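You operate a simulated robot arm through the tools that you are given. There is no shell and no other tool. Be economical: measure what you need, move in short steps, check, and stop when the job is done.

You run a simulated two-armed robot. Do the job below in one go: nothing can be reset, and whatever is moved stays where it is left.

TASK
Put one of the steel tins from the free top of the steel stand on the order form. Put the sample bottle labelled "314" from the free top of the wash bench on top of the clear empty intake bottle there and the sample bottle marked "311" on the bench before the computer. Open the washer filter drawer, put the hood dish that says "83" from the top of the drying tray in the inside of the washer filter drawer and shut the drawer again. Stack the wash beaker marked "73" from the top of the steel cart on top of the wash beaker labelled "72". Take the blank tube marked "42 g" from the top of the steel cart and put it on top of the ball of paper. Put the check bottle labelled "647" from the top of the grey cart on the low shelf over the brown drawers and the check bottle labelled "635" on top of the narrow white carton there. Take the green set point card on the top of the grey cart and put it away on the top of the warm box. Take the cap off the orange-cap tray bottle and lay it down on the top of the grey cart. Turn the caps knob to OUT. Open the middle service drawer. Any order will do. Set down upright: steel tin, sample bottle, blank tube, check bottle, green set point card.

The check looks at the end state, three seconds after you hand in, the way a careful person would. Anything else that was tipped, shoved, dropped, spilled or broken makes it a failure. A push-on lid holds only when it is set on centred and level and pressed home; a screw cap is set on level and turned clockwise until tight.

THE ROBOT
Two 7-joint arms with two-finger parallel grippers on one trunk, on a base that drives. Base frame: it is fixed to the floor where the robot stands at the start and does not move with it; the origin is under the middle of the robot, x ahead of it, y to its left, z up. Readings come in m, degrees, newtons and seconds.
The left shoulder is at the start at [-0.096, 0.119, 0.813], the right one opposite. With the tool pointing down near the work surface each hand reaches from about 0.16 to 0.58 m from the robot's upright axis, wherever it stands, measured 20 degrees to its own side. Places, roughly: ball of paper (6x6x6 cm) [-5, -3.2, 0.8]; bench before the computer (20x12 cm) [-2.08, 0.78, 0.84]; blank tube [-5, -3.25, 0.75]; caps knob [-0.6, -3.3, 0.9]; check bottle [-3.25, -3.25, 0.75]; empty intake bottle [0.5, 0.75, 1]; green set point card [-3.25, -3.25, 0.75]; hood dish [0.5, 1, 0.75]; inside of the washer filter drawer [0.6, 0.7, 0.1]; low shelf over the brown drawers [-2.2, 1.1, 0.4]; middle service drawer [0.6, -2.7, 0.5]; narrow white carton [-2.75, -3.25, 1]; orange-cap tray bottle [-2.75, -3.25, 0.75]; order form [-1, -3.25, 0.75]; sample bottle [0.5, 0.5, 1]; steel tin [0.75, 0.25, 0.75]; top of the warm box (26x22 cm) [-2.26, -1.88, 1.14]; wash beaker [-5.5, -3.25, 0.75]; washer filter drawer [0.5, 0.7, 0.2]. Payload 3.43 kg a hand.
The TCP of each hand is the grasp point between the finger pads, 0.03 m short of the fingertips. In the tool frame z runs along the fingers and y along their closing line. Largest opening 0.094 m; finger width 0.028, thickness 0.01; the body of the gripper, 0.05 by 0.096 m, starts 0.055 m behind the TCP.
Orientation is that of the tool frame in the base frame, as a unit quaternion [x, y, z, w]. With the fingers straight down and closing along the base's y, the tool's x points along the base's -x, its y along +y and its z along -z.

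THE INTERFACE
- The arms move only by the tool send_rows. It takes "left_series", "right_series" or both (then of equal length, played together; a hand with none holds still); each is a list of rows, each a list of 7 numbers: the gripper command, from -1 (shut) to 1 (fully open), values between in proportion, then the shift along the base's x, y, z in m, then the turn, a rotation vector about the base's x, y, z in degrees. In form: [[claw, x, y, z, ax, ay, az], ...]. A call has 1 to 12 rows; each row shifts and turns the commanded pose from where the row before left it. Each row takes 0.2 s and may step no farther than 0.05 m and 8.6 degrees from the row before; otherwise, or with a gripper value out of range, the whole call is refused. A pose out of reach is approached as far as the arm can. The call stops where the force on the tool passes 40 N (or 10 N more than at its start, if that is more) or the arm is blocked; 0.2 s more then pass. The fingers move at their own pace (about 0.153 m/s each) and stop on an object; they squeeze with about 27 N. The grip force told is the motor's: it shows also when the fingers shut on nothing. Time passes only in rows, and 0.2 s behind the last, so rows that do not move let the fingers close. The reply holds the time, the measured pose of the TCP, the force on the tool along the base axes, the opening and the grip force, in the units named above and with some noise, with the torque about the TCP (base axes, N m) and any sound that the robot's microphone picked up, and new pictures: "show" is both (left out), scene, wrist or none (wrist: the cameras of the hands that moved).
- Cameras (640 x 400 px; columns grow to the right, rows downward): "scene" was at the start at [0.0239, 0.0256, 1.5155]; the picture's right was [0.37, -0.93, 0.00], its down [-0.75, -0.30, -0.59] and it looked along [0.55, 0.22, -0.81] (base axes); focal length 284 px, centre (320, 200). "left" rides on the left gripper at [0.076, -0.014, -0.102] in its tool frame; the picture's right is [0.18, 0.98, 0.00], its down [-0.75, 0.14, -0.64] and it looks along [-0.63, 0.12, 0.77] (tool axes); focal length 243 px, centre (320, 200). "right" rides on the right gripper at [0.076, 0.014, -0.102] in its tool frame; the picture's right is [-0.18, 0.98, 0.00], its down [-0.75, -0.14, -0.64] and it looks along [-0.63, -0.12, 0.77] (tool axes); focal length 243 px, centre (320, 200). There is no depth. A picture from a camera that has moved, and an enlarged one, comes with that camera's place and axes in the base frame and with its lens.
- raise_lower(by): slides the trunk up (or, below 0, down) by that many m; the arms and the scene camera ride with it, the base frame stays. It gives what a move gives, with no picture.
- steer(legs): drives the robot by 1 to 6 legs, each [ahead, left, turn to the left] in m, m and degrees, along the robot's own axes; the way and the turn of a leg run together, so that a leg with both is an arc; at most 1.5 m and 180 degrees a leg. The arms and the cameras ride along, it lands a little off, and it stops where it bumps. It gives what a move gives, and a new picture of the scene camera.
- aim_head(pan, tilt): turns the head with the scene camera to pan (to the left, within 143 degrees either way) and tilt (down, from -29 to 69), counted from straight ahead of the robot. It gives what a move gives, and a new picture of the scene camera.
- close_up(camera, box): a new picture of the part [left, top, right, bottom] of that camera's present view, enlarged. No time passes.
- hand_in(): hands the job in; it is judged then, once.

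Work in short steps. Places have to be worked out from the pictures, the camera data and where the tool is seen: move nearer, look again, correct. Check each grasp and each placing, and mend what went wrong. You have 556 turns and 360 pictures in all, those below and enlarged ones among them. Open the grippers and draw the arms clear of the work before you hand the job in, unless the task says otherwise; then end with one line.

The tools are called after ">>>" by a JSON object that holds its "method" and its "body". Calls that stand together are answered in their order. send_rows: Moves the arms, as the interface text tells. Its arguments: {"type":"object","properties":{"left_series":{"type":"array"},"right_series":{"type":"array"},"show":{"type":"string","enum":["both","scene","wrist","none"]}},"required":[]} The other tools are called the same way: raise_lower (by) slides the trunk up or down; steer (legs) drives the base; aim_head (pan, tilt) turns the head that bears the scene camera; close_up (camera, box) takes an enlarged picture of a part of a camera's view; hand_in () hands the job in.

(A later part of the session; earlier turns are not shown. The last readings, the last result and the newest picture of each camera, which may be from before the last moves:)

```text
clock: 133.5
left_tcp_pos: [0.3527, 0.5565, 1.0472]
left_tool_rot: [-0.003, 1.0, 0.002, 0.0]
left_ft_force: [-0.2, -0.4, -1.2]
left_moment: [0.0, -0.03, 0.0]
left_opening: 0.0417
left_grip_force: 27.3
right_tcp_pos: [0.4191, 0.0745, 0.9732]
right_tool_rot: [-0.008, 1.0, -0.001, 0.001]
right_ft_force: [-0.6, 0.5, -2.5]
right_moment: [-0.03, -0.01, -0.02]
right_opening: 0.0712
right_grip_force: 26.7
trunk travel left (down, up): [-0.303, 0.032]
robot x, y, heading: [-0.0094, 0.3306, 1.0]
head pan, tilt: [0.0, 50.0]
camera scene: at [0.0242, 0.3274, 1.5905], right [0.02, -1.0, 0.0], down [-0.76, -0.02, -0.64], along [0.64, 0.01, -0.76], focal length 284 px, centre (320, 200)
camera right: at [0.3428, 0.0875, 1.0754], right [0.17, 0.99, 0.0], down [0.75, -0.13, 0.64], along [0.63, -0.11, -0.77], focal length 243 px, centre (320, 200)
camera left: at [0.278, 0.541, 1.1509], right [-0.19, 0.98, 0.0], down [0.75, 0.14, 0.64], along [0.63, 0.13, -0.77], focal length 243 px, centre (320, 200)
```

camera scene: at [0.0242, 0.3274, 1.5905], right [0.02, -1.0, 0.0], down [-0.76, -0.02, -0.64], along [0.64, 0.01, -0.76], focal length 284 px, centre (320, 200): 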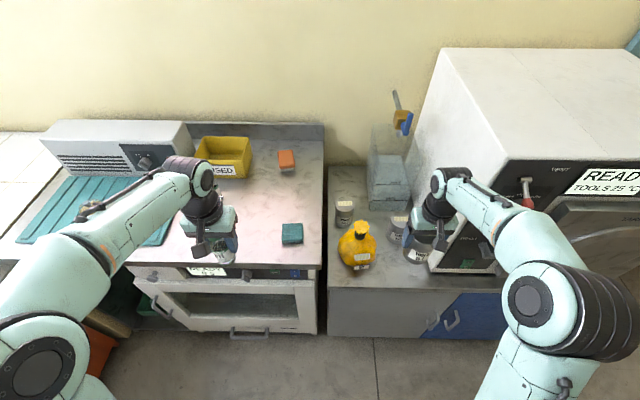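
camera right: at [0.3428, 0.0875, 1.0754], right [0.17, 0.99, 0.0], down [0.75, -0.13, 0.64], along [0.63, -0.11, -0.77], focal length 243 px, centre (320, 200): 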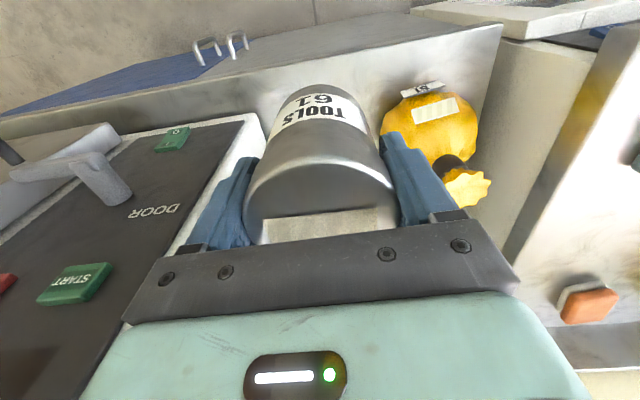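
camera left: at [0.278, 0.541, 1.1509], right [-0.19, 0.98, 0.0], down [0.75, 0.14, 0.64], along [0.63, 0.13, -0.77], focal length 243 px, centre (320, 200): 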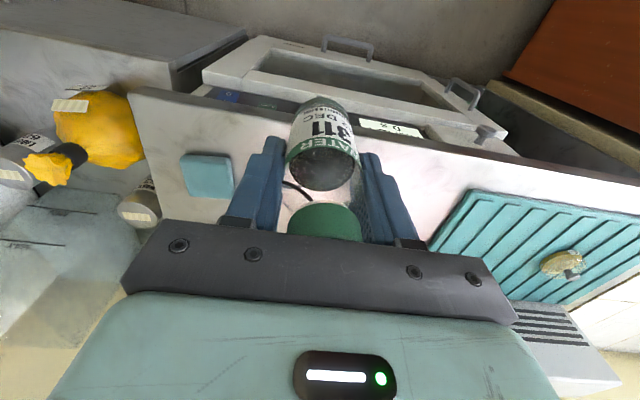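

Both objects are held. I retract the hands a little, back off, turn around and look toward the computer bench.

>>> {"method": "send_rows", "body": {"right_series": [[-1, -0.04, 0, 0.02, 0, 0, 0], [-1, -0.04, 0, 0.02, 0, 0, 0], [-1, -0.03, 0, 0.02, 0, 0, 0]], "show": "none"}}

>>> {"method": "aim_head", "body": {"pan": 0, "tilt": 35}}

>>> {"method": "steer", "body": {"legs": [[-0.55, 0, 0], [0, 0, 178.5], [0.3, 0, 0]]}}

```text
clock: 134.3
left_tcp_pos: [0.3555, 0.5557, 1.0468]
left_tool_rot: [-0.003, 1.0, 0.001, 0.001]
left_ft_force: [-0.5, 0.0, -0.6]
left_moment: [0.01, -0.03, 0.04]
left_opening: 0.0419
left_grip_force: 27.0
right_tcp_pos: [0.3085, 0.0775, 1.0331]
right_tool_rot: [-0.009, 1.0, 0.0, 0.001]
right_ft_force: [0.2, 0.0, -2.9]
right_moment: [-0.01, -0.02, 0.01]
right_opening: 0.0712
right_grip_force: 26.7
trunk travel left (down, up): [-0.303, 0.032]
robot x, y, heading: [-0.0059, 0.3301, 1.2]
head pan, tilt: [0.0, 50.0]
```

```text
clock: 135.1
left_tcp_pos: [0.3565, 0.5555, 1.0473]
left_tool_rot: [-0.003, 1.0, 0.002, -0.002]
left_ft_force: [0.3, -0.8, -0.5]
left_moment: [0.0, 0.02, -0.02]
left_opening: 0.0417
left_grip_force: 27.2
right_tcp_pos: [0.3091, 0.0768, 1.0326]
right_tool_rot: [-0.007, 1.0, 0.0, 0.0]
right_ft_force: [-0.8, -0.2, -3.7]
right_moment: [-0.01, 0.0, 0.02]
right_opening: 0.071
right_grip_force: 27.1
trunk travel left (down, up): [-0.303, 0.032]
robot x, y, heading: [-0.0059, 0.3276, 0.9]
head pan, tilt: [0.0, 35.0]
camera scene: at [0.0386, 0.3274, 1.6123], right [0.02, -1.0, 0.0], down [-0.57, -0.01, -0.82], along [0.82, 0.02, -0.57], focal length 284 px, centre (320, 200)
```

scene: 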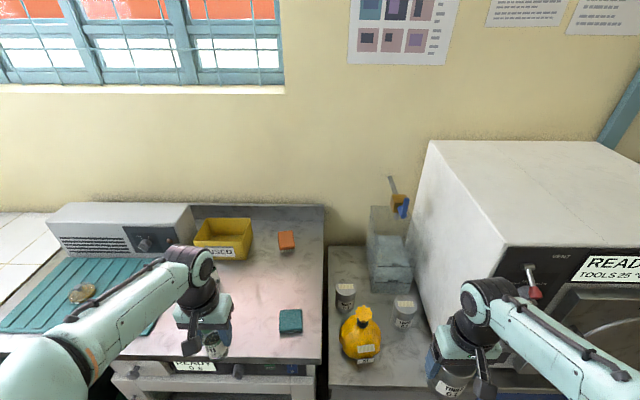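

```text
clock: 147.3
left_tcp_pos: [-1.2178, 0.08, 1.0475]
left_tool_rot: [1.0, 0.005, 0.001, 0.002]
left_ft_force: [-0.1, 0.4, 0.2]
left_moment: [0.0, 0.01, 0.01]
left_opening: 0.0413
left_grip_force: 26.7
right_tcp_pos: [-1.172, 0.5592, 1.0317]
right_tool_rot: [1.0, 0.009, 0.0, 0.0]
right_ft_force: [-0.9, -0.5, -2.2]
right_moment: [0.01, -0.02, 0.05]
right_opening: 0.0713
right_grip_force: 27.6
trunk travel left (down, up): [-0.303, 0.032]
robot x, y, heading: [-0.8549, 0.3073, -178.9]
head pan, tilt: [0.0, 35.0]
camera scene: at [-0.9017, 0.3064, 1.6122], right [-0.02, 1.0, 0.0], down [0.57, 0.01, -0.82], along [-0.82, -0.02, -0.57], focal length 284 px, centre (320, 200)
```

scene: 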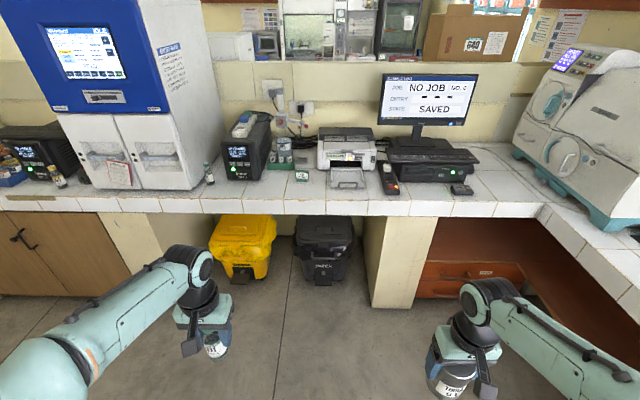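

The computer bench is clear: the spot (−2.08,0.78) is the tiles just before the black box. I drive sideways and forward so the left hand can reach it.

>>> {"method": "steer", "body": {"legs": [[0, -0.49, -1.1], [0.66, 0, 0]]}}

>>> {"method": "aim_head", "body": {"pan": 0, "tilt": 50}}

```text
clock: 155.3
left_tcp_pos: [-1.8889, 0.5881, 1.0484]
left_tool_rot: [1.0, -0.017, 0.0, 0.002]
left_ft_force: [0.3, -0.2, -0.3]
left_moment: [0.0, 0.01, -0.03]
left_opening: 0.0395
left_grip_force: 26.8
right_tcp_pos: [-1.8225, 1.0651, 1.0322]
right_tool_rot: [1.0, -0.012, 0.0, -0.001]
right_ft_force: [-0.1, 0.4, -3.6]
right_moment: [-0.01, -0.02, 0.01]
right_opening: 0.071
right_grip_force: 27.1
trunk travel left (down, up): [-0.303, 0.032]
robot x, y, heading: [-1.5176, 0.7985, 179.0]
head pan, tilt: [0.0, 35.0]
camera scene: at [-1.5627, 0.8008, 1.6123], right [0.02, 1.0, 0.0], down [0.57, -0.01, -0.82], along [-0.82, 0.02, -0.57], focal length 284 px, centre (320, 200)
```

scene: 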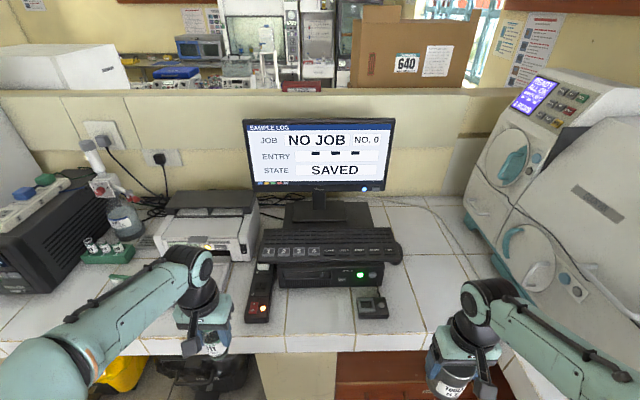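

```text
clock: 156.1
left_tcp_pos: [-1.8873, 0.5891, 1.0472]
left_tool_rot: [1.0, -0.016, 0.001, 0.002]
left_ft_force: [-0.3, -0.2, -1.5]
left_moment: [0.0, 0.0, 0.02]
left_opening: 0.0399
left_grip_force: 27.4
right_tcp_pos: [-1.8234, 1.0654, 1.0324]
right_tool_rot: [1.0, -0.012, 0.0, 0.001]
right_ft_force: [-0.1, 0.1, -1.7]
right_moment: [-0.01, 0.02, 0.02]
right_opening: 0.0713
right_grip_force: 27.2
trunk travel left (down, up): [-0.303, 0.032]
robot x, y, heading: [-1.5133, 0.8017, 179.0]
head pan, tilt: [0.0, 50.0]
camera scene: at [-1.5515, 0.8005, 1.5907], right [0.02, 1.0, 0.0], down [0.77, -0.01, -0.64], along [-0.64, 0.01, -0.77], focal length 284 px, centre (320, 200)
```

scene: 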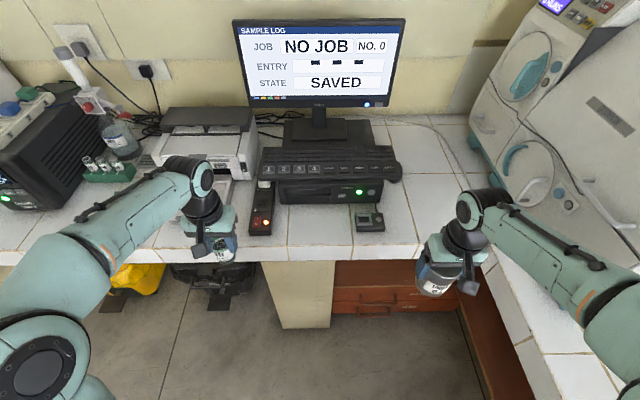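

The spot at pixel (310,223) is free between the handset and the meter. I check the bottle in the left grip and move over.

>>> {"method": "send_rows", "body": {"left_series": [[-1, -0.03, 0.03, 0, 0, 0, 0], [-1, -0.03, 0.03, 0, 0, 0, 0], [-1, -0.03, 0.03, 0, 0, 0, 0], [-1, -0.03, 0.03, 0, 0, 0, 0], [-1, -0.03, 0.03, 0, 0, 0, 0], [-1, -0.03, 0.035, 0, 0, 0, 0], [-1, -0.01, 0.005, -0.03, 0, 0, 0]], "show": "both"}}

```text
clock: 157.7
left_tcp_pos: [-2.0542, 0.7702, 1.0073]
left_tool_rot: [1.0, -0.017, 0.001, 0.001]
left_ft_force: [0.0, 0.3, -0.1]
left_moment: [0.03, -0.02, -0.01]
left_opening: 0.0391
left_grip_force: 27.3
left hand out of reach, approached as far as the arm can: row 6
right_tcp_pos: [-1.8237, 1.0655, 1.0335]
right_tool_rot: [1.0, -0.012, 0.001, 0.0]
right_ft_force: [-0.1, 0.2, -3.0]
right_moment: [0.0, -0.02, -0.01]
right_opening: 0.0709
right_grip_force: 27.0
trunk travel left (down, up): [-0.303, 0.032]
robot x, y, heading: [-1.519, 0.8019, 178.9]
head pan, tilt: [0.0, 50.0]
camera scene: at [-1.5523, 0.8005, 1.5906], right [0.02, 1.0, 0.0], down [0.77, -0.01, -0.64], along [-0.64, 0.01, -0.77], focal length 284 px, centre (320, 200)
camera left: at [-1.9782, 0.784, 1.1099], right [0.15, -0.99, 0.0], down [-0.76, -0.11, 0.64], along [-0.63, -0.1, -0.77], focal length 243 px, centre (320, 200)
```

scene: 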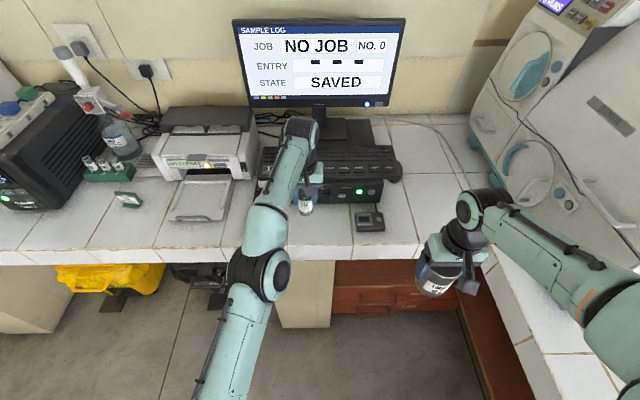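
left: 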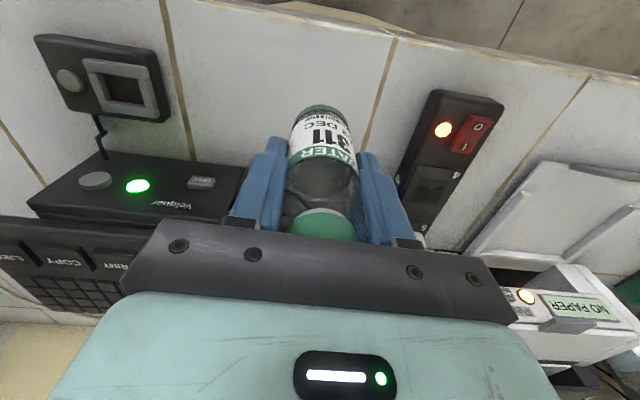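

The bottle is well held. I drive 3 cm further, then lower it to just above the tiles.

>>> {"method": "steer", "body": {"legs": [[0.03, 0, 0]]}}

>>> {"method": "send_rows", "body": {"left_series": [[-1, 0, 0.008, -0.03, 0, 0, 0], [-1, 0, 0, -0.03, 0, 0, 0], [-1, 0, 0, -0.008, 0, 0, 0], [-1, 0, 0, 0, 0, 0, 0]], "show": "wrist"}}

```text
clock: 158.5
left_tcp_pos: [-2.0831, 0.7724, 1.0067]
left_tool_rot: [1.0, -0.016, 0.001, 0.001]
left_ft_force: [0.4, 0.2, -0.4]
left_moment: [-0.01, -0.01, -0.02]
left_opening: 0.0388
left_grip_force: 27.2
right_tcp_pos: [-1.8497, 1.0662, 1.0335]
right_tool_rot: [1.0, -0.012, 0.0, 0.0]
right_ft_force: [-0.4, 0.1, -3.8]
right_moment: [0.01, 0.01, 0.02]
right_opening: 0.0711
right_grip_force: 26.5
trunk travel left (down, up): [-0.303, 0.032]
robot x, y, heading: [-1.5472, 0.8022, 179.0]
head pan, tilt: [0.0, 50.0]
camera scene: at [-1.5791, 0.8011, 1.5904], right [0.02, 1.0, 0.0], down [0.77, -0.01, -0.64], along [-0.64, 0.01, -0.77], focal length 284 px, centre (320, 200)
```

scene: 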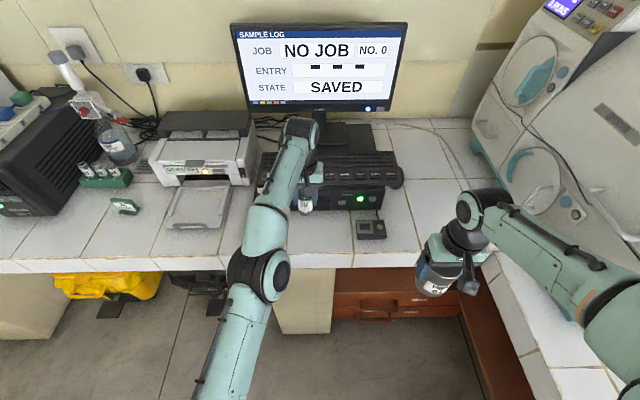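

```text
clock: 159.5
left_tcp_pos: [-2.0824, 0.7819, 0.937]
left_tool_rot: [1.0, -0.015, 0.0, 0.001]
left_ft_force: [0.4, 0.0, -1.9]
left_moment: [-0.01, 0.03, 0.03]
left_opening: 0.0389
left_grip_force: 27.2
right_tcp_pos: [-1.8519, 1.0651, 1.0339]
right_tool_rot: [1.0, -0.012, 0.0, -0.001]
right_ft_force: [0.0, 0.2, -2.4]
right_moment: [-0.01, -0.04, -0.02]
right_opening: 0.0712
right_grip_force: 27.0
trunk travel left (down, up): [-0.303, 0.032]
robot x, y, heading: [-1.5467, 0.8055, 178.8]
head pan, tilt: [0.0, 50.0]
camera left: at [-2.0058, 0.7942, 1.0412], right [0.15, -0.99, 0.0], down [-0.76, -0.12, 0.64], along [-0.63, -0.1, -0.77], focal length 243 px, centre (320, 200)
```

left: 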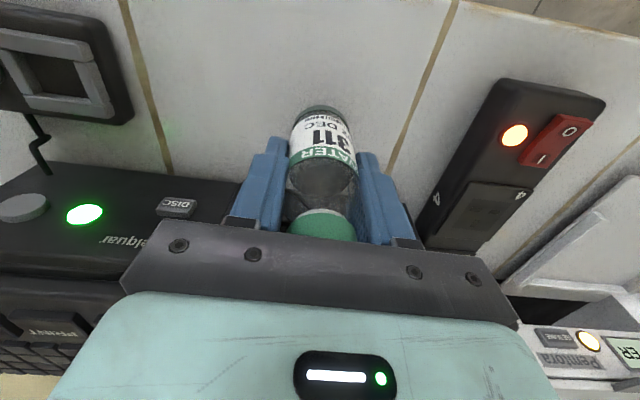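

I creep down in 4 mm steps until contact.

>>> {"method": "send_rows", "body": {"left_series": [[-1, 0, 0, -0.004, 0, 0, 0], [-1, 0, 0, -0.004, 0, 0, 0], [-1, 0, 0, -0.004, 0, 0, 0], [-1, 0, 0, 0, 0, 0, 0]], "show": "none"}}

>>> {"method": "send_rows", "body": {"left_series": [[-1, 0, 0, -0.003, 0, 0, 0], [-1, 0, 0, -0.003, 0, 0, 0], [-1, 0, 0, 0, 0, 0, 0]], "show": "none"}}

```text
clock: 160.5
left_tcp_pos: [-2.0832, 0.7803, 0.9269]
left_tool_rot: [1.0, -0.015, 0.001, 0.001]
left_ft_force: [0.6, 0.4, -0.5]
left_moment: [-0.02, -0.01, -0.03]
left_opening: 0.0392
left_grip_force: 26.9
right_tcp_pos: [-1.8503, 1.0653, 1.0329]
right_tool_rot: [1.0, -0.012, 0.0, 0.0]
right_ft_force: [-0.7, -0.8, -3.1]
right_moment: [0.01, -0.02, 0.0]
right_opening: 0.071
right_grip_force: 26.9
trunk travel left (down, up): [-0.303, 0.032]
robot x, y, heading: [-1.5448, 0.8013, 178.7]
head pan, tilt: [0.0, 50.0]
```

```text
clock: 161.3
left_tcp_pos: [-2.083, 0.781, 0.9217]
left_tool_rot: [1.0, -0.015, 0.0, 0.002]
left_ft_force: [-0.3, 0.4, -1.3]
left_moment: [0.03, 0.0, 0.0]
left_opening: 0.039
left_grip_force: 26.9
right_tcp_pos: [-1.8508, 1.0646, 1.032]
right_tool_rot: [1.0, -0.012, -0.001, 0.0]
right_ft_force: [-0.2, 0.5, -2.6]
right_moment: [0.02, 0.0, -0.01]
right_opening: 0.0712
right_grip_force: 27.0
trunk travel left (down, up): [-0.303, 0.032]
robot x, y, heading: [-1.5493, 0.8027, 178.8]
head pan, tilt: [0.0, 50.0]
```

>>> {"method": "send_rows", "body": {"left_series": [[-1, 0, 0, -0.003, 0, 0, 0], [-1, 0, 0, -0.003, 0, 0, 0], [-1, 0, 0, 0, 0, 0, 0]], "show": "wrist"}}

```text
clock: 162.1
left_tcp_pos: [-2.0829, 0.7813, 0.9158]
left_tool_rot: [1.0, -0.016, 0.0, 0.001]
left_ft_force: [1.5, 0.1, 2.4]
left_moment: [0.04, -0.03, -0.01]
left_opening: 0.039
left_grip_force: 27.1
right_tcp_pos: [-1.8504, 1.0661, 1.0325]
right_tool_rot: [1.0, -0.012, 0.0, 0.001]
right_ft_force: [0.8, 0.1, -2.7]
right_moment: [0.05, 0.0, 0.01]
right_opening: 0.0712
right_grip_force: 27.2
trunk travel left (down, up): [-0.303, 0.032]
robot x, y, heading: [-1.5528, 0.8028, 179.0]
head pan, tilt: [0.0, 50.0]
camera left: at [-2.0055, 0.7938, 1.0194], right [0.15, -0.99, 0.0], down [-0.76, -0.11, 0.64], along [-0.63, -0.1, -0.77], focal length 243 px, centre (320, 200)
```

left: 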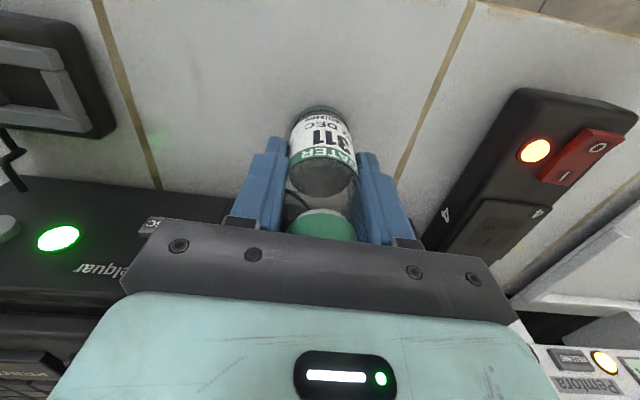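

Force just begins (2.4 N): touching. One more millimetre, then release and rise.

>>> {"method": "send_rows", "body": {"left_series": [[-1, 0, 0, -0.001, 0, 0, 0], [-1, 0, 0, 0, 0, 0, 0], [0, 0, 0, 0, 0, 0, 0], [0.3, 0, 0, 0, 0, 0, 0], [0.4, 0, 0, 0, 0, 0, 0]], "show": "none"}}

>>> {"method": "send_rows", "body": {"left_series": [[0.4, 0, 0, 0.03, 0, 0, 0], [0.4, 0, 0, 0.04, 0, 0, 0], [0.4, 0, 0, 0.04, 0, 0, 0], [0.4, 0.04, -0.02, 0.01, 0, 0, 0], [0.4, 0.04, -0.02, 0, 0, 0, 0], [0.4, 0.04, -0.02, 0, 0, 0, 0], [0.4, 0.04, -0.02, 0, 0, 0, 0]], "show": "scene"}}

```text
clock: 163.3
left_tcp_pos: [-2.0831, 0.7804, 0.9142]
left_tool_rot: [1.0, -0.016, 0.0, 0.002]
left_ft_force: [0.2, -1.1, -0.1]
left_moment: [0.01, 0.01, 0.02]
left_opening: 0.0657
left_grip_force: 0.1
right_tcp_pos: [-1.8513, 1.0659, 1.0334]
right_tool_rot: [1.0, -0.013, 0.001, 0.0]
right_ft_force: [-0.1, 0.3, -2.1]
right_moment: [0.03, -0.01, 0.03]
right_opening: 0.0712
right_grip_force: 27.0
trunk travel left (down, up): [-0.303, 0.032]
robot x, y, heading: [-1.5488, 0.8022, 179.0]
head pan, tilt: [0.0, 50.0]
```

```text
clock: 164.9
left_tcp_pos: [-2.0607, 0.7374, 1.0783]
left_tool_rot: [1.0, -0.016, 0.002, 0.002]
left_ft_force: [0.3, 0.5, -0.6]
left_moment: [0.02, 0.01, 0.02]
left_opening: 0.0658
left_grip_force: 0.1
left hand out of reach, approached as far as the arm can: row 3, 4, 5, 6, 7
right_tcp_pos: [-1.8506, 1.0648, 1.0323]
right_tool_rot: [1.0, -0.012, 0.0, 0.0]
right_ft_force: [0.0, -0.5, -3.9]
right_moment: [0.0, 0.0, 0.0]
right_opening: 0.071
right_grip_force: 26.9
trunk travel left (down, up): [-0.303, 0.032]
robot x, y, heading: [-1.5473, 0.8019, 178.8]
head pan, tilt: [0.0, 50.0]
camera scene: at [-1.5802, 0.8011, 1.5906], right [0.02, 1.0, 0.0], down [0.77, -0.01, -0.64], along [-0.64, 0.01, -0.77], focal length 284 px, centre (320, 200)
```

scene: 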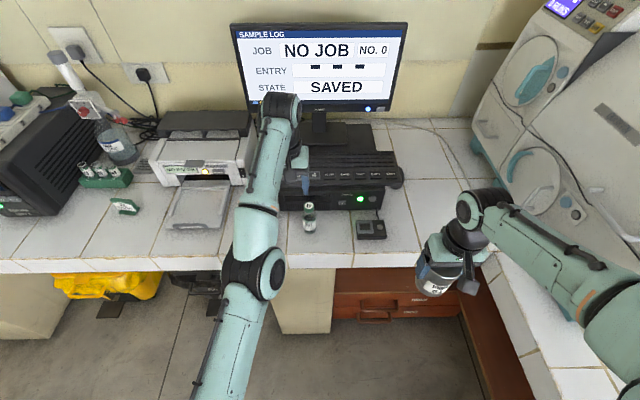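

311 stands on the bench. The left arm is at full stretch again, so I back away first and then unlock it as before.

>>> {"method": "steer", "body": {"legs": [[-0.5, 0, 0]]}}

>>> {"method": "send_rows", "body": {"left_series": [[0, -0.03, 0, 0.02, 0, 0, 0], [0, -0.03, 0, 0.02, 0, 0, 0], [0, -0.03, 0, 0.02, 0, 0, 0], [0, 0, -0.02, -0.04, 0, 0, 0], [0, 0, -0.02, -0.04, 0, 0, 0], [0, 0, -0.02, -0.04, 0, 0, 0], [0, 0.03, -0.02, -0.02, 0, 0, 0], [0, 0.03, -0.02, -0.02, 0, 0, 0], [0, 0.03, -0.02, 0, 0, 0, 0], [0, 0.03, -0.02, 0, 0, 0, 0]], "show": "scene"}}

```text
clock: 167.8
left_tcp_pos: [-1.5774, 0.7274, 1.0787]
left_tool_rot: [1.0, -0.012, 0.002, 0.002]
left_ft_force: [-0.2, 0.7, 0.7]
left_moment: [0.0, 0.01, 0.03]
left_opening: 0.0657
left_grip_force: 0.0
right_tcp_pos: [-1.3714, 1.0562, 1.0326]
right_tool_rot: [1.0, -0.009, 0.0, 0.0]
right_ft_force: [1.5, 0.3, -2.9]
right_moment: [-0.02, 0.02, 0.01]
right_opening: 0.0709
right_grip_force: 26.7
trunk travel left (down, up): [-0.303, 0.032]
robot x, y, heading: [-1.0634, 0.7937, 179.1]
head pan, tilt: [0.0, 50.0]
camera scene: at [-1.0984, 0.7933, 1.5907], right [0.01, 1.0, 0.0], down [0.77, -0.01, -0.64], along [-0.64, 0.01, -0.77], focal length 284 px, centre (320, 200)
```

scene: 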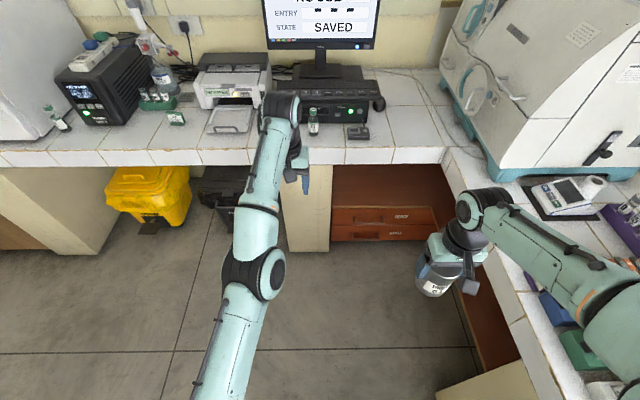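

```text
clock: 169.9
left_tcp_pos: [-1.6081, 0.5983, 1.0274]
left_tool_rot: [1.0, -0.014, 0.002, 0.002]
left_ft_force: [0.0, -0.5, 0.1]
left_moment: [0.01, -0.04, 0.01]
left_opening: 0.0468
left_grip_force: 0.1
left hand out of reach, approached as far as the arm can: row 1, 2, 3, 4, 5, 6, 7, 8, 9, 10
right_tcp_pos: [-1.3702, 1.0564, 1.0327]
right_tool_rot: [1.0, -0.009, 0.0, -0.001]
right_ft_force: [0.1, -0.5, -2.8]
right_moment: [0.0, -0.03, -0.04]
right_opening: 0.0708
right_grip_force: 26.8
trunk travel left (down, up): [-0.303, 0.032]
robot x, y, heading: [-1.0643, 0.793, 179.1]
head pan, tilt: [0.0, 50.0]
camera scene: at [-1.0985, 0.7928, 1.5906], right [0.01, 1.0, 0.0], down [0.77, -0.01, -0.64], along [-0.64, 0.01, -0.77], focal length 284 px, centre (320, 200)
```

scene: 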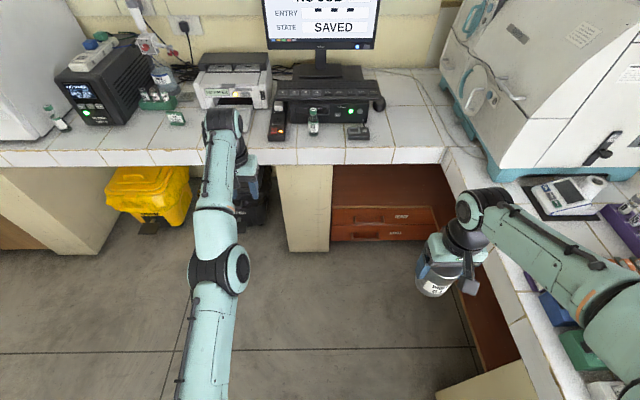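

I repeat the exact unlock sequence that worked before (yaw +42°, then out with yaw −42°, then down and back).

>>> {"method": "send_rows", "body": {"left_series": [[0, 0.02, 0, 0, 0, 0, 8.5], [0, 0.02, 0, 0, 0, 0, 8.5], [0, 0.02, 0, 0, 0, 0, 8.5], [0, 0.02, 0, 0, 0, 0, 8.5], [0, 0.02, 0, 0, 0, 0, 8.5]], "show": "none"}}

>>> {"method": "send_rows", "body": {"left_series": [[0, -0.03, 0, 0.02, 0, 0, -8.5], [0, -0.03, 0, 0.02, 0, 0, -8.5], [0, -0.03, 0, 0.02, 0, 0, -8.5], [0, -0.03, 0, 0.02, 0, 0, -8.5], [0, -0.03, 0, 0.02, 0, 0, -8.5], [0, 0, 0.02, -0.04, 0, 0, 0], [0, 0, 0.02, -0.04, 0, 0, 0], [0, 0, 0.02, -0.04, 0, 0, 0], [0, 0.03, 0, -0.02, 0, 0, 0], [0, 0.03, 0, -0.02, 0, 0, 0]], "show": "scene"}}

```text
clock: 171.2
left_tcp_pos: [-1.5948, 0.5911, 1.0619]
left_tool_rot: [0.936, 0.351, 0.003, 0.002]
left_ft_force: [0.6, 0.0, 0.4]
left_moment: [0.02, -0.01, -0.01]
left_opening: 0.0471
left_grip_force: 0.1
left hand out of reach, approached as far as the arm can: row 1, 2, 3, 4, 5
right_tcp_pos: [-1.3706, 1.057, 1.0337]
right_tool_rot: [1.0, -0.01, 0.0, 0.0]
right_ft_force: [0.9, 0.3, -2.4]
right_moment: [0.0, -0.03, -0.05]
right_opening: 0.0708
right_grip_force: 26.8
trunk travel left (down, up): [-0.303, 0.032]
robot x, y, heading: [-1.0628, 0.7943, 179.1]
head pan, tilt: [0.0, 50.0]
```

```text
clock: 173.3
left_tcp_pos: [-1.6237, 0.6515, 0.9728]
left_tool_rot: [1.0, -0.013, 0.002, 0.003]
left_ft_force: [-1.1, 0.5, -0.1]
left_moment: [0.0, 0.0, 0.02]
left_opening: 0.047
left_grip_force: 0.0
left hand out of reach, approached as far as the arm can: row 1, 2, 3, 4, 5, 6, 7, 8, 9, 10
right_tcp_pos: [-1.3716, 1.0573, 1.0326]
right_tool_rot: [1.0, -0.01, 0.0, 0.0]
right_ft_force: [0.6, -0.5, -3.4]
right_moment: [0.03, 0.0, -0.01]
right_opening: 0.0707
right_grip_force: 27.2
trunk travel left (down, up): [-0.303, 0.032]
robot x, y, heading: [-1.0662, 0.7947, 179.3]
head pan, tilt: [0.0, 50.0]
camera scene: at [-1.0987, 0.7935, 1.5906], right [0.01, 1.0, 0.0], down [0.77, -0.01, -0.64], along [-0.64, 0.01, -0.77], focal length 284 px, centre (320, 200)
```

scene: 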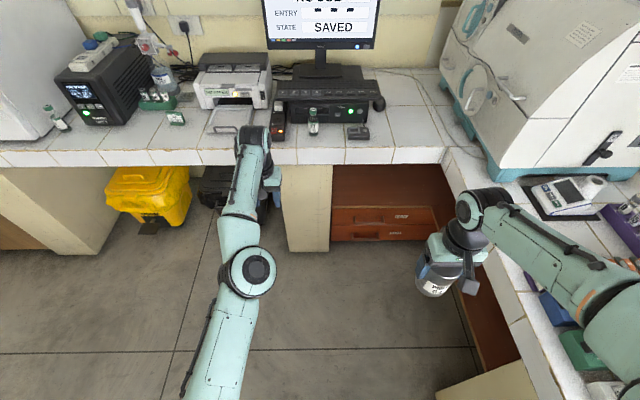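

>>> {"method": "send_rows", "body": {"left_series": [[0, -0.02, 0, 0.04, 0, 0, 0], [0, -0.02, 0, 0.04, 0, 0, 0], [0, -0.02, 0, 0.04, 0, 0, 0], [0, -0.02, 0, 0.04, 0, 0, 0], [0, -0.03, 0, 0.03, 0, 0, 0], [0, -0.03, 0, 0.03, 0, 0, 0], [0, 0, 0.02, -0.045, 0, 0, 0], [0, 0, 0.02, -0.045, 0, 0, 0], [0, 0, 0.02, -0.045, 0, 0, 0], [0, 0, 0, -0.045, 0, 0, 0]], "show": "none"}}

```text
clock: 175.6
left_tcp_pos: [-1.6256, 0.7086, 0.9376]
left_tool_rot: [1.0, -0.013, 0.004, 0.002]
left_ft_force: [0.1, 0.3, 0.4]
left_moment: [0.05, -0.01, 0.0]
left_opening: 0.0471
left_grip_force: 0.1
left hand out of reach, approached as far as the arm can: row 1, 2, 3, 4, 5, 6, 7, 8, 9, 10
right_tcp_pos: [-1.3709, 1.0561, 1.0323]
right_tool_rot: [1.0, -0.01, 0.001, -0.002]
right_ft_force: [-0.4, -0.2, -2.9]
right_moment: [0.01, -0.03, -0.02]
right_opening: 0.0708
right_grip_force: 27.3
trunk travel left (down, up): [-0.303, 0.032]
robot x, y, heading: [-1.0657, 0.7951, 178.9]
head pan, tilt: [0.0, 50.0]
```

I try pitching the empty left hand forward, which forces the wrist back and the elbow to bend.

>>> {"method": "send_rows", "body": {"left_series": [[0, 0, -0.01, 0, 0, 8.5, 0], [0, 0, -0.01, 0, 0, 8.5, 0], [0, 0, -0.01, 0, 0, 8.5, 0], [0, 0, -0.01, 0, 0, 8.5, 0], [0, 0, -0.01, 0, 0, 8.5, 0], [0, 0, -0.01, 0, 0, 8.5, 0], [0, 0, -0.01, 0, 0, 8.5, 0]], "show": "scene"}}

```text
clock: 177.2
left_tcp_pos: [-1.817, 0.6642, 0.9713]
left_tool_rot: [0.868, -0.011, -0.496, 0.008]
left_ft_force: [-0.2, -0.4, -0.5]
left_moment: [0.01, 0.01, 0.02]
left_opening: 0.047
left_grip_force: 0.1
left hand out of reach, approached as far as the arm can: row 1, 2, 3, 4, 5, 6, 7
right_tcp_pos: [-1.3716, 1.056, 1.0327]
right_tool_rot: [1.0, -0.01, 0.001, -0.001]
right_ft_force: [0.5, -0.2, -2.8]
right_moment: [0.02, -0.03, 0.0]
right_opening: 0.0707
right_grip_force: 26.9
trunk travel left (down, up): [-0.303, 0.032]
robot x, y, heading: [-1.0633, 0.7966, 179.1]
head pan, tilt: [0.0, 50.0]
camera scene: at [-1.0987, 0.793, 1.5906], right [0.01, 1.0, 0.0], down [0.77, -0.01, -0.64], along [-0.64, 0.01, -0.77], focal length 284 px, centre (320, 200)
```

scene: 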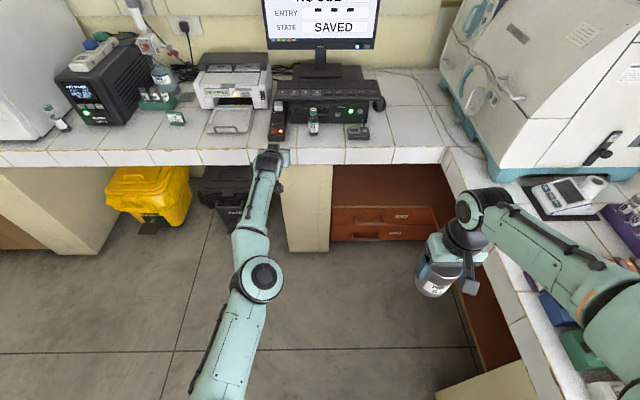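

>>> {"method": "send_rows", "body": {"left_series": [[0, 0.03, 0, 0, 0, 0, 8.5], [0, 0.03, 0, 0, 0, 0, 8.5], [0, 0.03, 0, 0, 0, 0, 8.5], [0, 0.03, 0, 0, 0, 0, 8.5], [0, 0.03, 0, 0, 0, 0, 8.5], [0, 0.03, 0, 0, 0, 0, 8.5], [0, 0.03, 0, 0, 0, 0, 8.5], [0, 0.03, 0, 0, 0, 0, 8.5]], "show": "scene"}}

```text
clock: 178.9
left_tcp_pos: [-1.6628, 0.6829, 0.9783]
left_tool_rot: [0.726, 0.478, -0.406, 0.284]
left_ft_force: [0.7, 0.6, 0.3]
left_moment: [-0.02, -0.01, 0.0]
left_opening: 0.0472
left_grip_force: 0.1
left hand out of reach, approached as far as the arm can: row 1, 2, 3, 4, 5, 6, 8
right_tcp_pos: [-1.3702, 1.0564, 1.0329]
right_tool_rot: [1.0, -0.01, 0.0, 0.0]
right_ft_force: [-0.2, 0.7, -2.8]
right_moment: [0.02, 0.04, -0.01]
right_opening: 0.0707
right_grip_force: 27.5
trunk travel left (down, up): [-0.303, 0.032]
robot x, y, heading: [-1.0665, 0.7959, 179.3]
head pan, tilt: [0.0, 50.0]
camera scene: at [-1.0983, 0.7935, 1.5906], right [0.01, 1.0, 0.0], down [0.77, -0.01, -0.64], along [-0.64, 0.01, -0.77], focal length 284 px, centre (320, 200)
```

scene: 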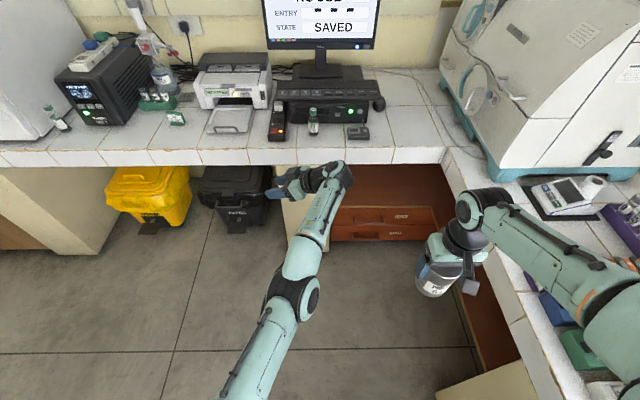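

>>> {"method": "send_rows", "body": {"left_series": [[0, 0.03, -0.02, -0.02, 0, 0, 0], [0, 0.03, -0.02, -0.02, 0, 0, 0], [0, 0.03, -0.02, -0.02, 0, 0, 0], [0, 0.03, -0.02, -0.02, 0, 0, 0]], "show": "scene"}}

```text
clock: 179.9
left_tcp_pos: [-1.6764, 0.6529, 0.9059]
left_tool_rot: [0.726, 0.477, -0.405, 0.285]
left_ft_force: [-0.3, -0.2, 1.2]
left_moment: [0.0, 0.01, -0.01]
left_opening: 0.047
left_grip_force: 0.1
left hand out of reach, approached as far as the arm can: row 1, 2, 3, 4
right_tcp_pos: [-1.3714, 1.0563, 1.0333]
right_tool_rot: [1.0, -0.009, 0.0, 0.0]
right_ft_force: [0.0, -0.7, -2.1]
right_moment: [0.01, 0.01, -0.01]
right_opening: 0.0708
right_grip_force: 26.6
trunk travel left (down, up): [-0.303, 0.032]
robot x, y, heading: [-1.0675, 0.7959, 178.8]
head pan, tilt: [0.0, 50.0]
camera scene: at [-1.0986, 0.7931, 1.5906], right [0.01, 1.0, 0.0], down [0.77, -0.01, -0.64], along [-0.64, 0.01, -0.77], focal length 284 px, centre (320, 200)
```

scene: 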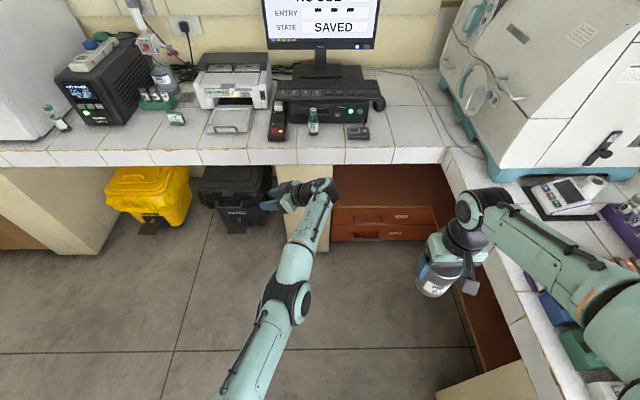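

I bring the hand back to pointing down (yawed 42°) at the very relative place where the earlier unlock succeeded.

>>> {"method": "send_rows", "body": {"left_series": [[0, 0.015, -0.0085, 0.03, 6.2, -4.2, -2.9], [0, 0.015, -0.0085, 0.03, 6.2, -4.2, -2.9], [0, 0.015, -0.0085, 0.03, 6.2, -4.2, -2.9], [0, 0.015, -0.0085, 0.03, 6.2, -4.2, -2.9], [0, 0.015, -0.0085, 0.03, 6.2, -4.2, -2.9], [0, 0.015, -0.0085, 0.03, 6.2, -4.2, -2.9], [0, 0.015, -0.0085, 0.03, 6.2, -4.2, -2.9], [0, 0.015, -0.0085, 0.03, 6.2, -4.2, -2.9]], "show": "none"}}

```text
clock: 181.8
left_tcp_pos: [-1.5556, 0.5948, 1.1438]
left_tool_rot: [0.936, 0.351, 0.0, -0.003]
left_ft_force: [1.2, -0.6, -0.2]
left_moment: [-0.01, 0.0, 0.0]
left_opening: 0.047
left_grip_force: 0.0
left hand out of reach, approached as far as the arm can: row 1, 2, 3, 6, 7, 8
right_tcp_pos: [-1.3701, 1.0553, 1.0328]
right_tool_rot: [1.0, -0.01, -0.001, 0.0]
right_ft_force: [-0.3, 0.6, -3.1]
right_moment: [-0.01, 0.02, 0.02]
right_opening: 0.0707
right_grip_force: 26.5
trunk travel left (down, up): [-0.303, 0.032]
robot x, y, heading: [-1.0651, 0.7977, 179.2]
head pan, tilt: [0.0, 50.0]
```

>>> {"method": "send_rows", "body": {"left_series": [[0, -0.03, 0, 0.02, 0, 0, -8.5], [0, -0.03, 0, 0.02, 0, 0, -8.5], [0, -0.03, 0, 0.02, 0, 0, -8.5], [0, -0.03, 0, 0.02, 0, 0, -8.5], [0, -0.03, 0, 0.02, 0, 0, -8.5], [0, 0, 0.02, -0.04, 0, 0, 0], [0, 0, 0.02, -0.04, 0, 0, 0], [0, 0, 0.02, -0.04, 0, 0, 0], [0, 0.03, 0, -0.02, 0, 0, 0], [0, 0.03, 0, -0.02, 0, 0, 0]], "show": "scene"}}

```text
clock: 183.9
left_tcp_pos: [-1.4971, 0.6635, 0.9855]
left_tool_rot: [0.999, 0.047, 0.0, -0.001]
left_ft_force: [0.5, -0.1, -0.4]
left_moment: [-0.01, 0.01, 0.05]
left_opening: 0.0471
left_grip_force: 0.2
left hand out of reach, approached as far as the arm can: row 1, 2, 3, 4, 5
right_tcp_pos: [-1.3708, 1.056, 1.0335]
right_tool_rot: [1.0, -0.009, 0.0, 0.0]
right_ft_force: [-0.4, 0.5, -2.6]
right_moment: [-0.01, -0.01, 0.0]
right_opening: 0.0708
right_grip_force: 27.4
trunk travel left (down, up): [-0.303, 0.032]
robot x, y, heading: [-1.0643, 0.7914, 179.1]
head pan, tilt: [0.0, 50.0]
camera scene: at [-1.0981, 0.7934, 1.5906], right [0.01, 1.0, 0.0], down [0.77, -0.01, -0.64], along [-0.64, 0.01, -0.77], focal length 284 px, centre (320, 200)
```

scene: 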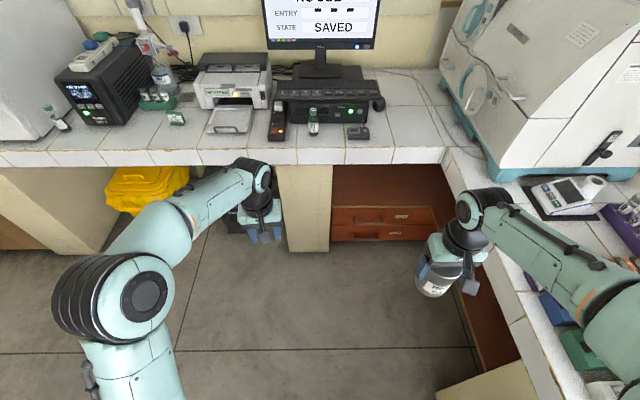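

The arm is unlocked. Now I take the tin to the order form: back out to the east aisle, turn to face −y and drive down.

>>> {"method": "send_rows", "body": {"left_series": [[0, 0.03, -0.03, 0.01, 0, 0, -5.5], [0, 0.03, -0.03, 0.01, 0, 0, 0], [0, 0.03, -0.02, 0.01, 0, 0, 0]], "show": "none"}}

>>> {"method": "aim_head", "body": {"pan": 0, "tilt": 35}}

>>> {"method": "steer", "body": {"legs": [[-0.95, 0.45, 0], [0, 0, 91], [0.8, 0, 0]]}}

```text
clock: 184.8
left_tcp_pos: [-1.4075, 0.5829, 1.0154]
left_tool_rot: [1.0, 0.001, -0.001, -0.002]
left_ft_force: [0.6, 0.5, 0.1]
left_moment: [-0.02, 0.03, 0.0]
left_opening: 0.0471
left_grip_force: 0.2
right_tcp_pos: [-1.3693, 1.0576, 1.0326]
right_tool_rot: [1.0, -0.01, -0.002, -0.001]
right_ft_force: [0.1, -0.6, -2.6]
right_moment: [0.03, 0.01, -0.03]
right_opening: 0.0708
right_grip_force: 26.8
trunk travel left (down, up): [-0.303, 0.032]
robot x, y, heading: [-1.0667, 0.7961, 178.8]
head pan, tilt: [0.0, 50.0]
```

```text
clock: 185.5
left_tcp_pos: [-1.4088, 0.5831, 1.0154]
left_tool_rot: [1.0, 0.0, 0.0, -0.001]
left_ft_force: [-0.5, 0.1, 0.7]
left_moment: [0.01, 0.0, 0.04]
left_opening: 0.0468
left_grip_force: 0.0
right_tcp_pos: [-1.3704, 1.056, 1.0328]
right_tool_rot: [1.0, -0.01, 0.0, 0.001]
right_ft_force: [0.2, 0.3, -2.6]
right_moment: [-0.01, 0.0, -0.01]
right_opening: 0.0707
right_grip_force: 27.9
trunk travel left (down, up): [-0.303, 0.032]
robot x, y, heading: [-1.0627, 0.79, 179.4]
head pan, tilt: [0.0, 35.0]
camera scene: at [-1.1097, 0.7935, 1.6123], right [0.01, 1.0, 0.0], down [0.57, -0.01, -0.82], along [-0.82, 0.01, -0.57], focal length 284 px, centre (320, 200)
```

scene: 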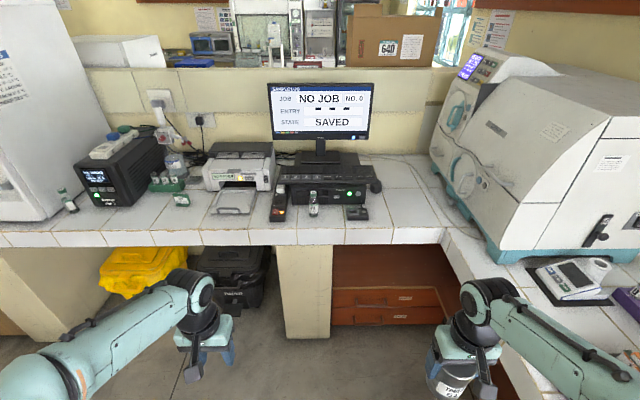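

```text
clock: 198.7
left_tcp_pos: [0.0796, -0.8254, 1.0161]
left_tool_rot: [0.713, 0.702, -0.001, -0.001]
left_ft_force: [0.0, 0.2, 0.7]
left_moment: [0.01, -0.01, -0.02]
left_opening: 0.0468
left_grip_force: 0.0
right_tcp_pos: [-0.394, -0.7815, 1.033]
right_tool_rot: [0.719, 0.695, -0.001, 0.0]
right_ft_force: [0.3, -0.1, -2.5]
right_moment: [0.04, 0.03, -0.02]
right_opening: 0.0708
right_grip_force: 27.3
trunk travel left (down, up): [-0.303, 0.032]
robot x, y, heading: [-0.1258, -0.4789, -91.8]
head pan, tilt: [0.0, 35.0]
camera scene: at [-0.1286, -0.5251, 1.6123], right [-1.0, 0.03, 0.0], down [0.02, 0.57, -0.82], along [-0.02, -0.82, -0.57], focal length 284 px, centre (320, 200)
```

scene: 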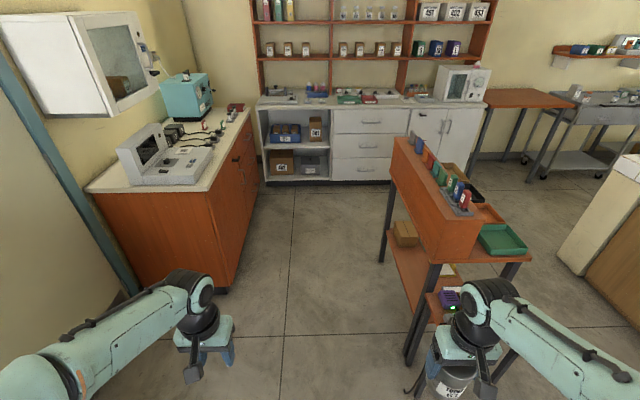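

The aisle is clear: cart east face x≈−0.66, brown cabinet corner (0.49,−1.79). I drive on down the aisle.

>>> {"method": "steer", "body": {"legs": [[0.9, 0.1, 1.5], [0.85, 0, 0]]}}

>>> {"method": "aim_head", "body": {"pan": -25, "tilt": 35}}

```text
clock: 207.5
left_tcp_pos: [0.187, -2.5573, 1.017]
left_tool_rot: [0.7, 0.714, -0.001, -0.001]
left_ft_force: [0.2, -0.9, -0.3]
left_moment: [0.0, 0.01, 0.01]
left_opening: 0.047
left_grip_force: 0.0
right_tcp_pos: [-0.288, -2.5302, 1.0328]
right_tool_rot: [0.706, 0.708, 0.0, 0.0]
right_ft_force: [-0.8, 0.3, -2.1]
right_moment: [0.03, -0.04, -0.01]
right_opening: 0.0705
right_grip_force: 27.3
trunk travel left (down, up): [-0.303, 0.032]
robot x, y, heading: [-0.0333, -2.2188, -89.9]
head pan, tilt: [0.0, 35.0]
camera scene: at [-0.0329, -2.265, 1.6123], right [-1.0, -0.01, 0.0], down [0.0, 0.57, -0.82], along [0.01, -0.82, -0.57], focal length 284 px, centre (320, 200)
```

scene: 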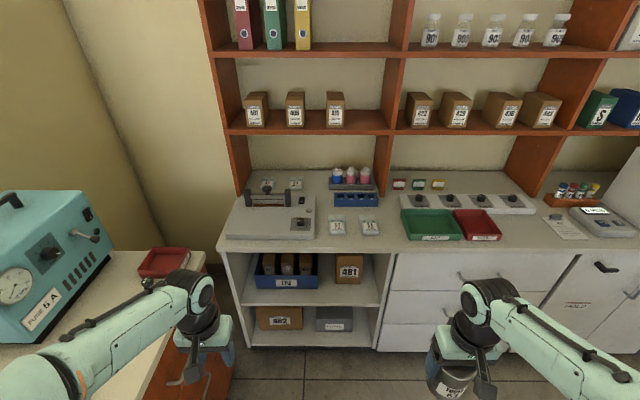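

```text
clock: 208.4
left_tcp_pos: [0.1877, -2.5589, 1.016]
left_tool_rot: [0.699, 0.715, -0.001, -0.002]
left_ft_force: [-0.6, 0.0, -0.6]
left_moment: [0.02, -0.02, 0.01]
left_opening: 0.0473
left_grip_force: 0.1
right_tcp_pos: [-0.2876, -2.5309, 1.0337]
right_tool_rot: [0.707, 0.707, 0.0, 0.0]
right_ft_force: [-0.3, 0.4, -3.4]
right_moment: [0.05, 0.01, -0.01]
right_opening: 0.0704
right_grip_force: 27.2
trunk travel left (down, up): [-0.303, 0.032]
robot x, y, heading: [-0.0334, -2.2216, -89.7]
head pan, tilt: [-25.0, 35.0]
camera scene: at [-0.0701, -2.2569, 1.6123], right [-0.91, 0.42, 0.0], down [0.24, 0.52, -0.82], along [-0.34, -0.75, -0.57], focal length 284 px, centre (320, 200)
```

scene: 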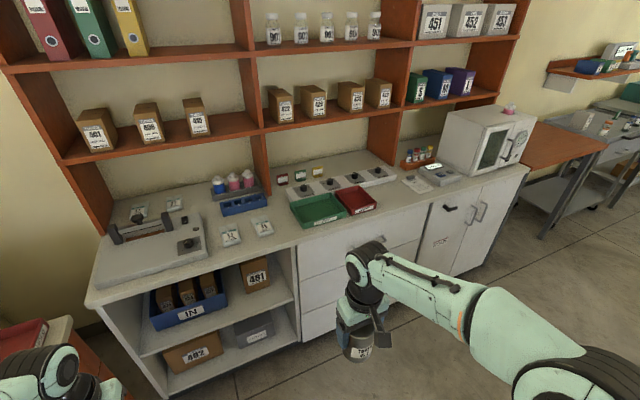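

>>> {"method": "close_up", "body": {"camera": "scene", "box": [360, 130, 520, 230]}}

>>> {"method": "close_up", "body": {"camera": "scene", "box": [260, 140, 420, 240]}}

```text
4.00 times, centred on (440, 180) of scene
camera zoom: at [-0.0701, -2.2569, 1.6123], right [-0.91, 0.42, 0.0], down [0.24, 0.52, -0.82], along [-0.34, -0.75, -0.57], focal length 1137 px, centre (-160, 280)
```

zoom: 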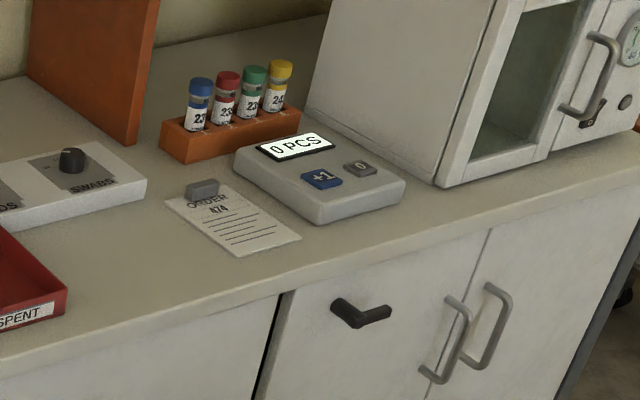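

```text
4.00 times, centred on (340, 190) of scene
camera zoom: at [-0.0701, -2.2569, 1.6123], right [-0.91, 0.42, 0.0], down [0.24, 0.52, -0.82], along [-0.34, -0.75, -0.57], focal length 1137 px, centre (240, 240)
```

zoom: 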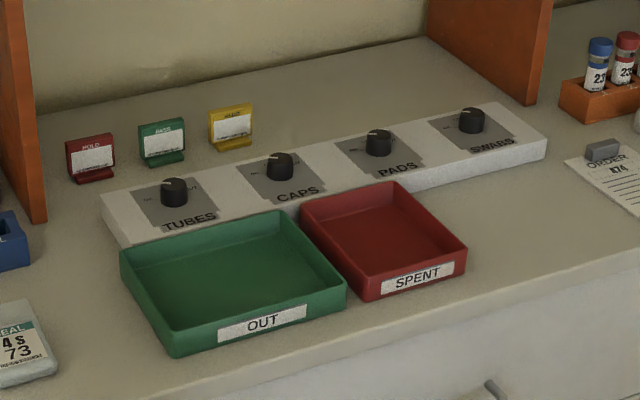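

CAPS is the second knob; the order form lies at about (−1.03,−3.14). I drive ahead and then to the right so the right hand faces the form.

>>> {"method": "steer", "body": {"legs": [[0.36, 0, 0], [0, -0.77, 0]]}}

>>> {"method": "aim_head", "body": {"pan": 0, "tilt": 50}}

```text
clock: 217.5
left_tcp_pos: [-0.5742, -2.9307, 1.0162]
left_tool_rot: [0.698, 0.716, -0.001, -0.001]
left_ft_force: [0.5, -0.3, -0.7]
left_moment: [0.02, 0.0, -0.01]
left_opening: 0.047
left_grip_force: 0.0
right_tcp_pos: [-1.0496, -2.9051, 1.0334]
right_tool_rot: [0.706, 0.708, -0.001, 0.0]
right_ft_force: [0.5, 0.4, -1.9]
right_moment: [-0.03, 0.0, 0.0]
right_opening: 0.0706
right_grip_force: 27.8
trunk travel left (down, up): [-0.303, 0.032]
robot x, y, heading: [-0.7977, -2.5942, -89.5]
head pan, tilt: [-25.0, 35.0]
camera scene: at [-0.8322, -2.6311, 1.6123], right [-0.91, 0.41, 0.0], down [0.24, 0.52, -0.82], along [-0.34, -0.75, -0.57], focal length 284 px, centre (320, 200)
```

scene: 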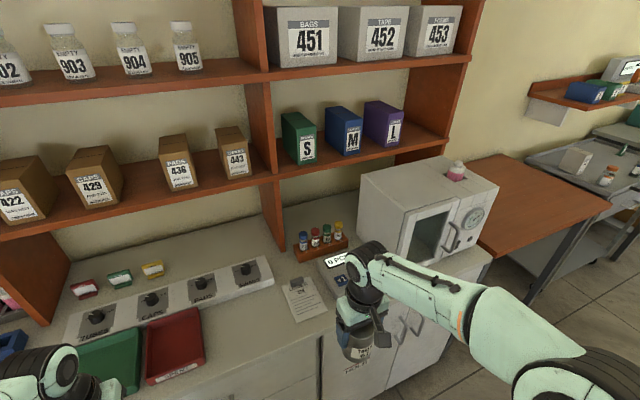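

```text
clock: 218.4
left_tcp_pos: [-0.574, -2.9309, 1.0149]
left_tool_rot: [0.698, 0.716, -0.001, 0.0]
left_ft_force: [-0.2, 0.1, -0.2]
left_moment: [0.01, -0.03, -0.03]
left_opening: 0.047
left_grip_force: 0.0
right_tcp_pos: [-1.0483, -2.9053, 1.033]
right_tool_rot: [0.705, 0.709, 0.0, 0.001]
right_ft_force: [0.2, 0.5, -2.3]
right_moment: [0.02, 0.02, 0.0]
right_opening: 0.0702
right_grip_force: 27.3
trunk travel left (down, up): [-0.303, 0.032]
robot x, y, heading: [-0.7971, -2.5926, -88.8]
head pan, tilt: [0.0, 50.0]
camera scene: at [-0.795, -2.6279, 1.5906], right [-1.0, -0.01, 0.0], down [-0.01, 0.77, -0.64], along [0.01, -0.64, -0.77], focal length 284 px, centre (320, 200)
```

scene: 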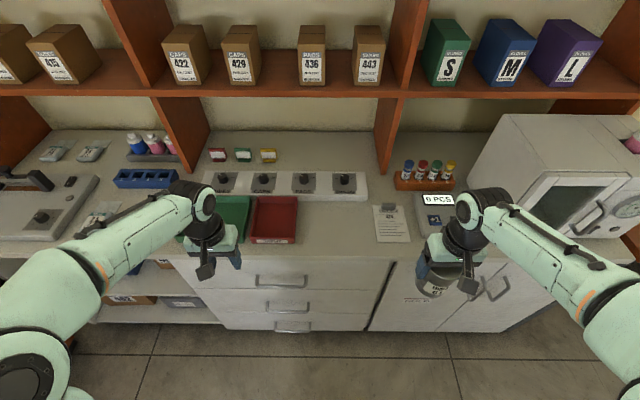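

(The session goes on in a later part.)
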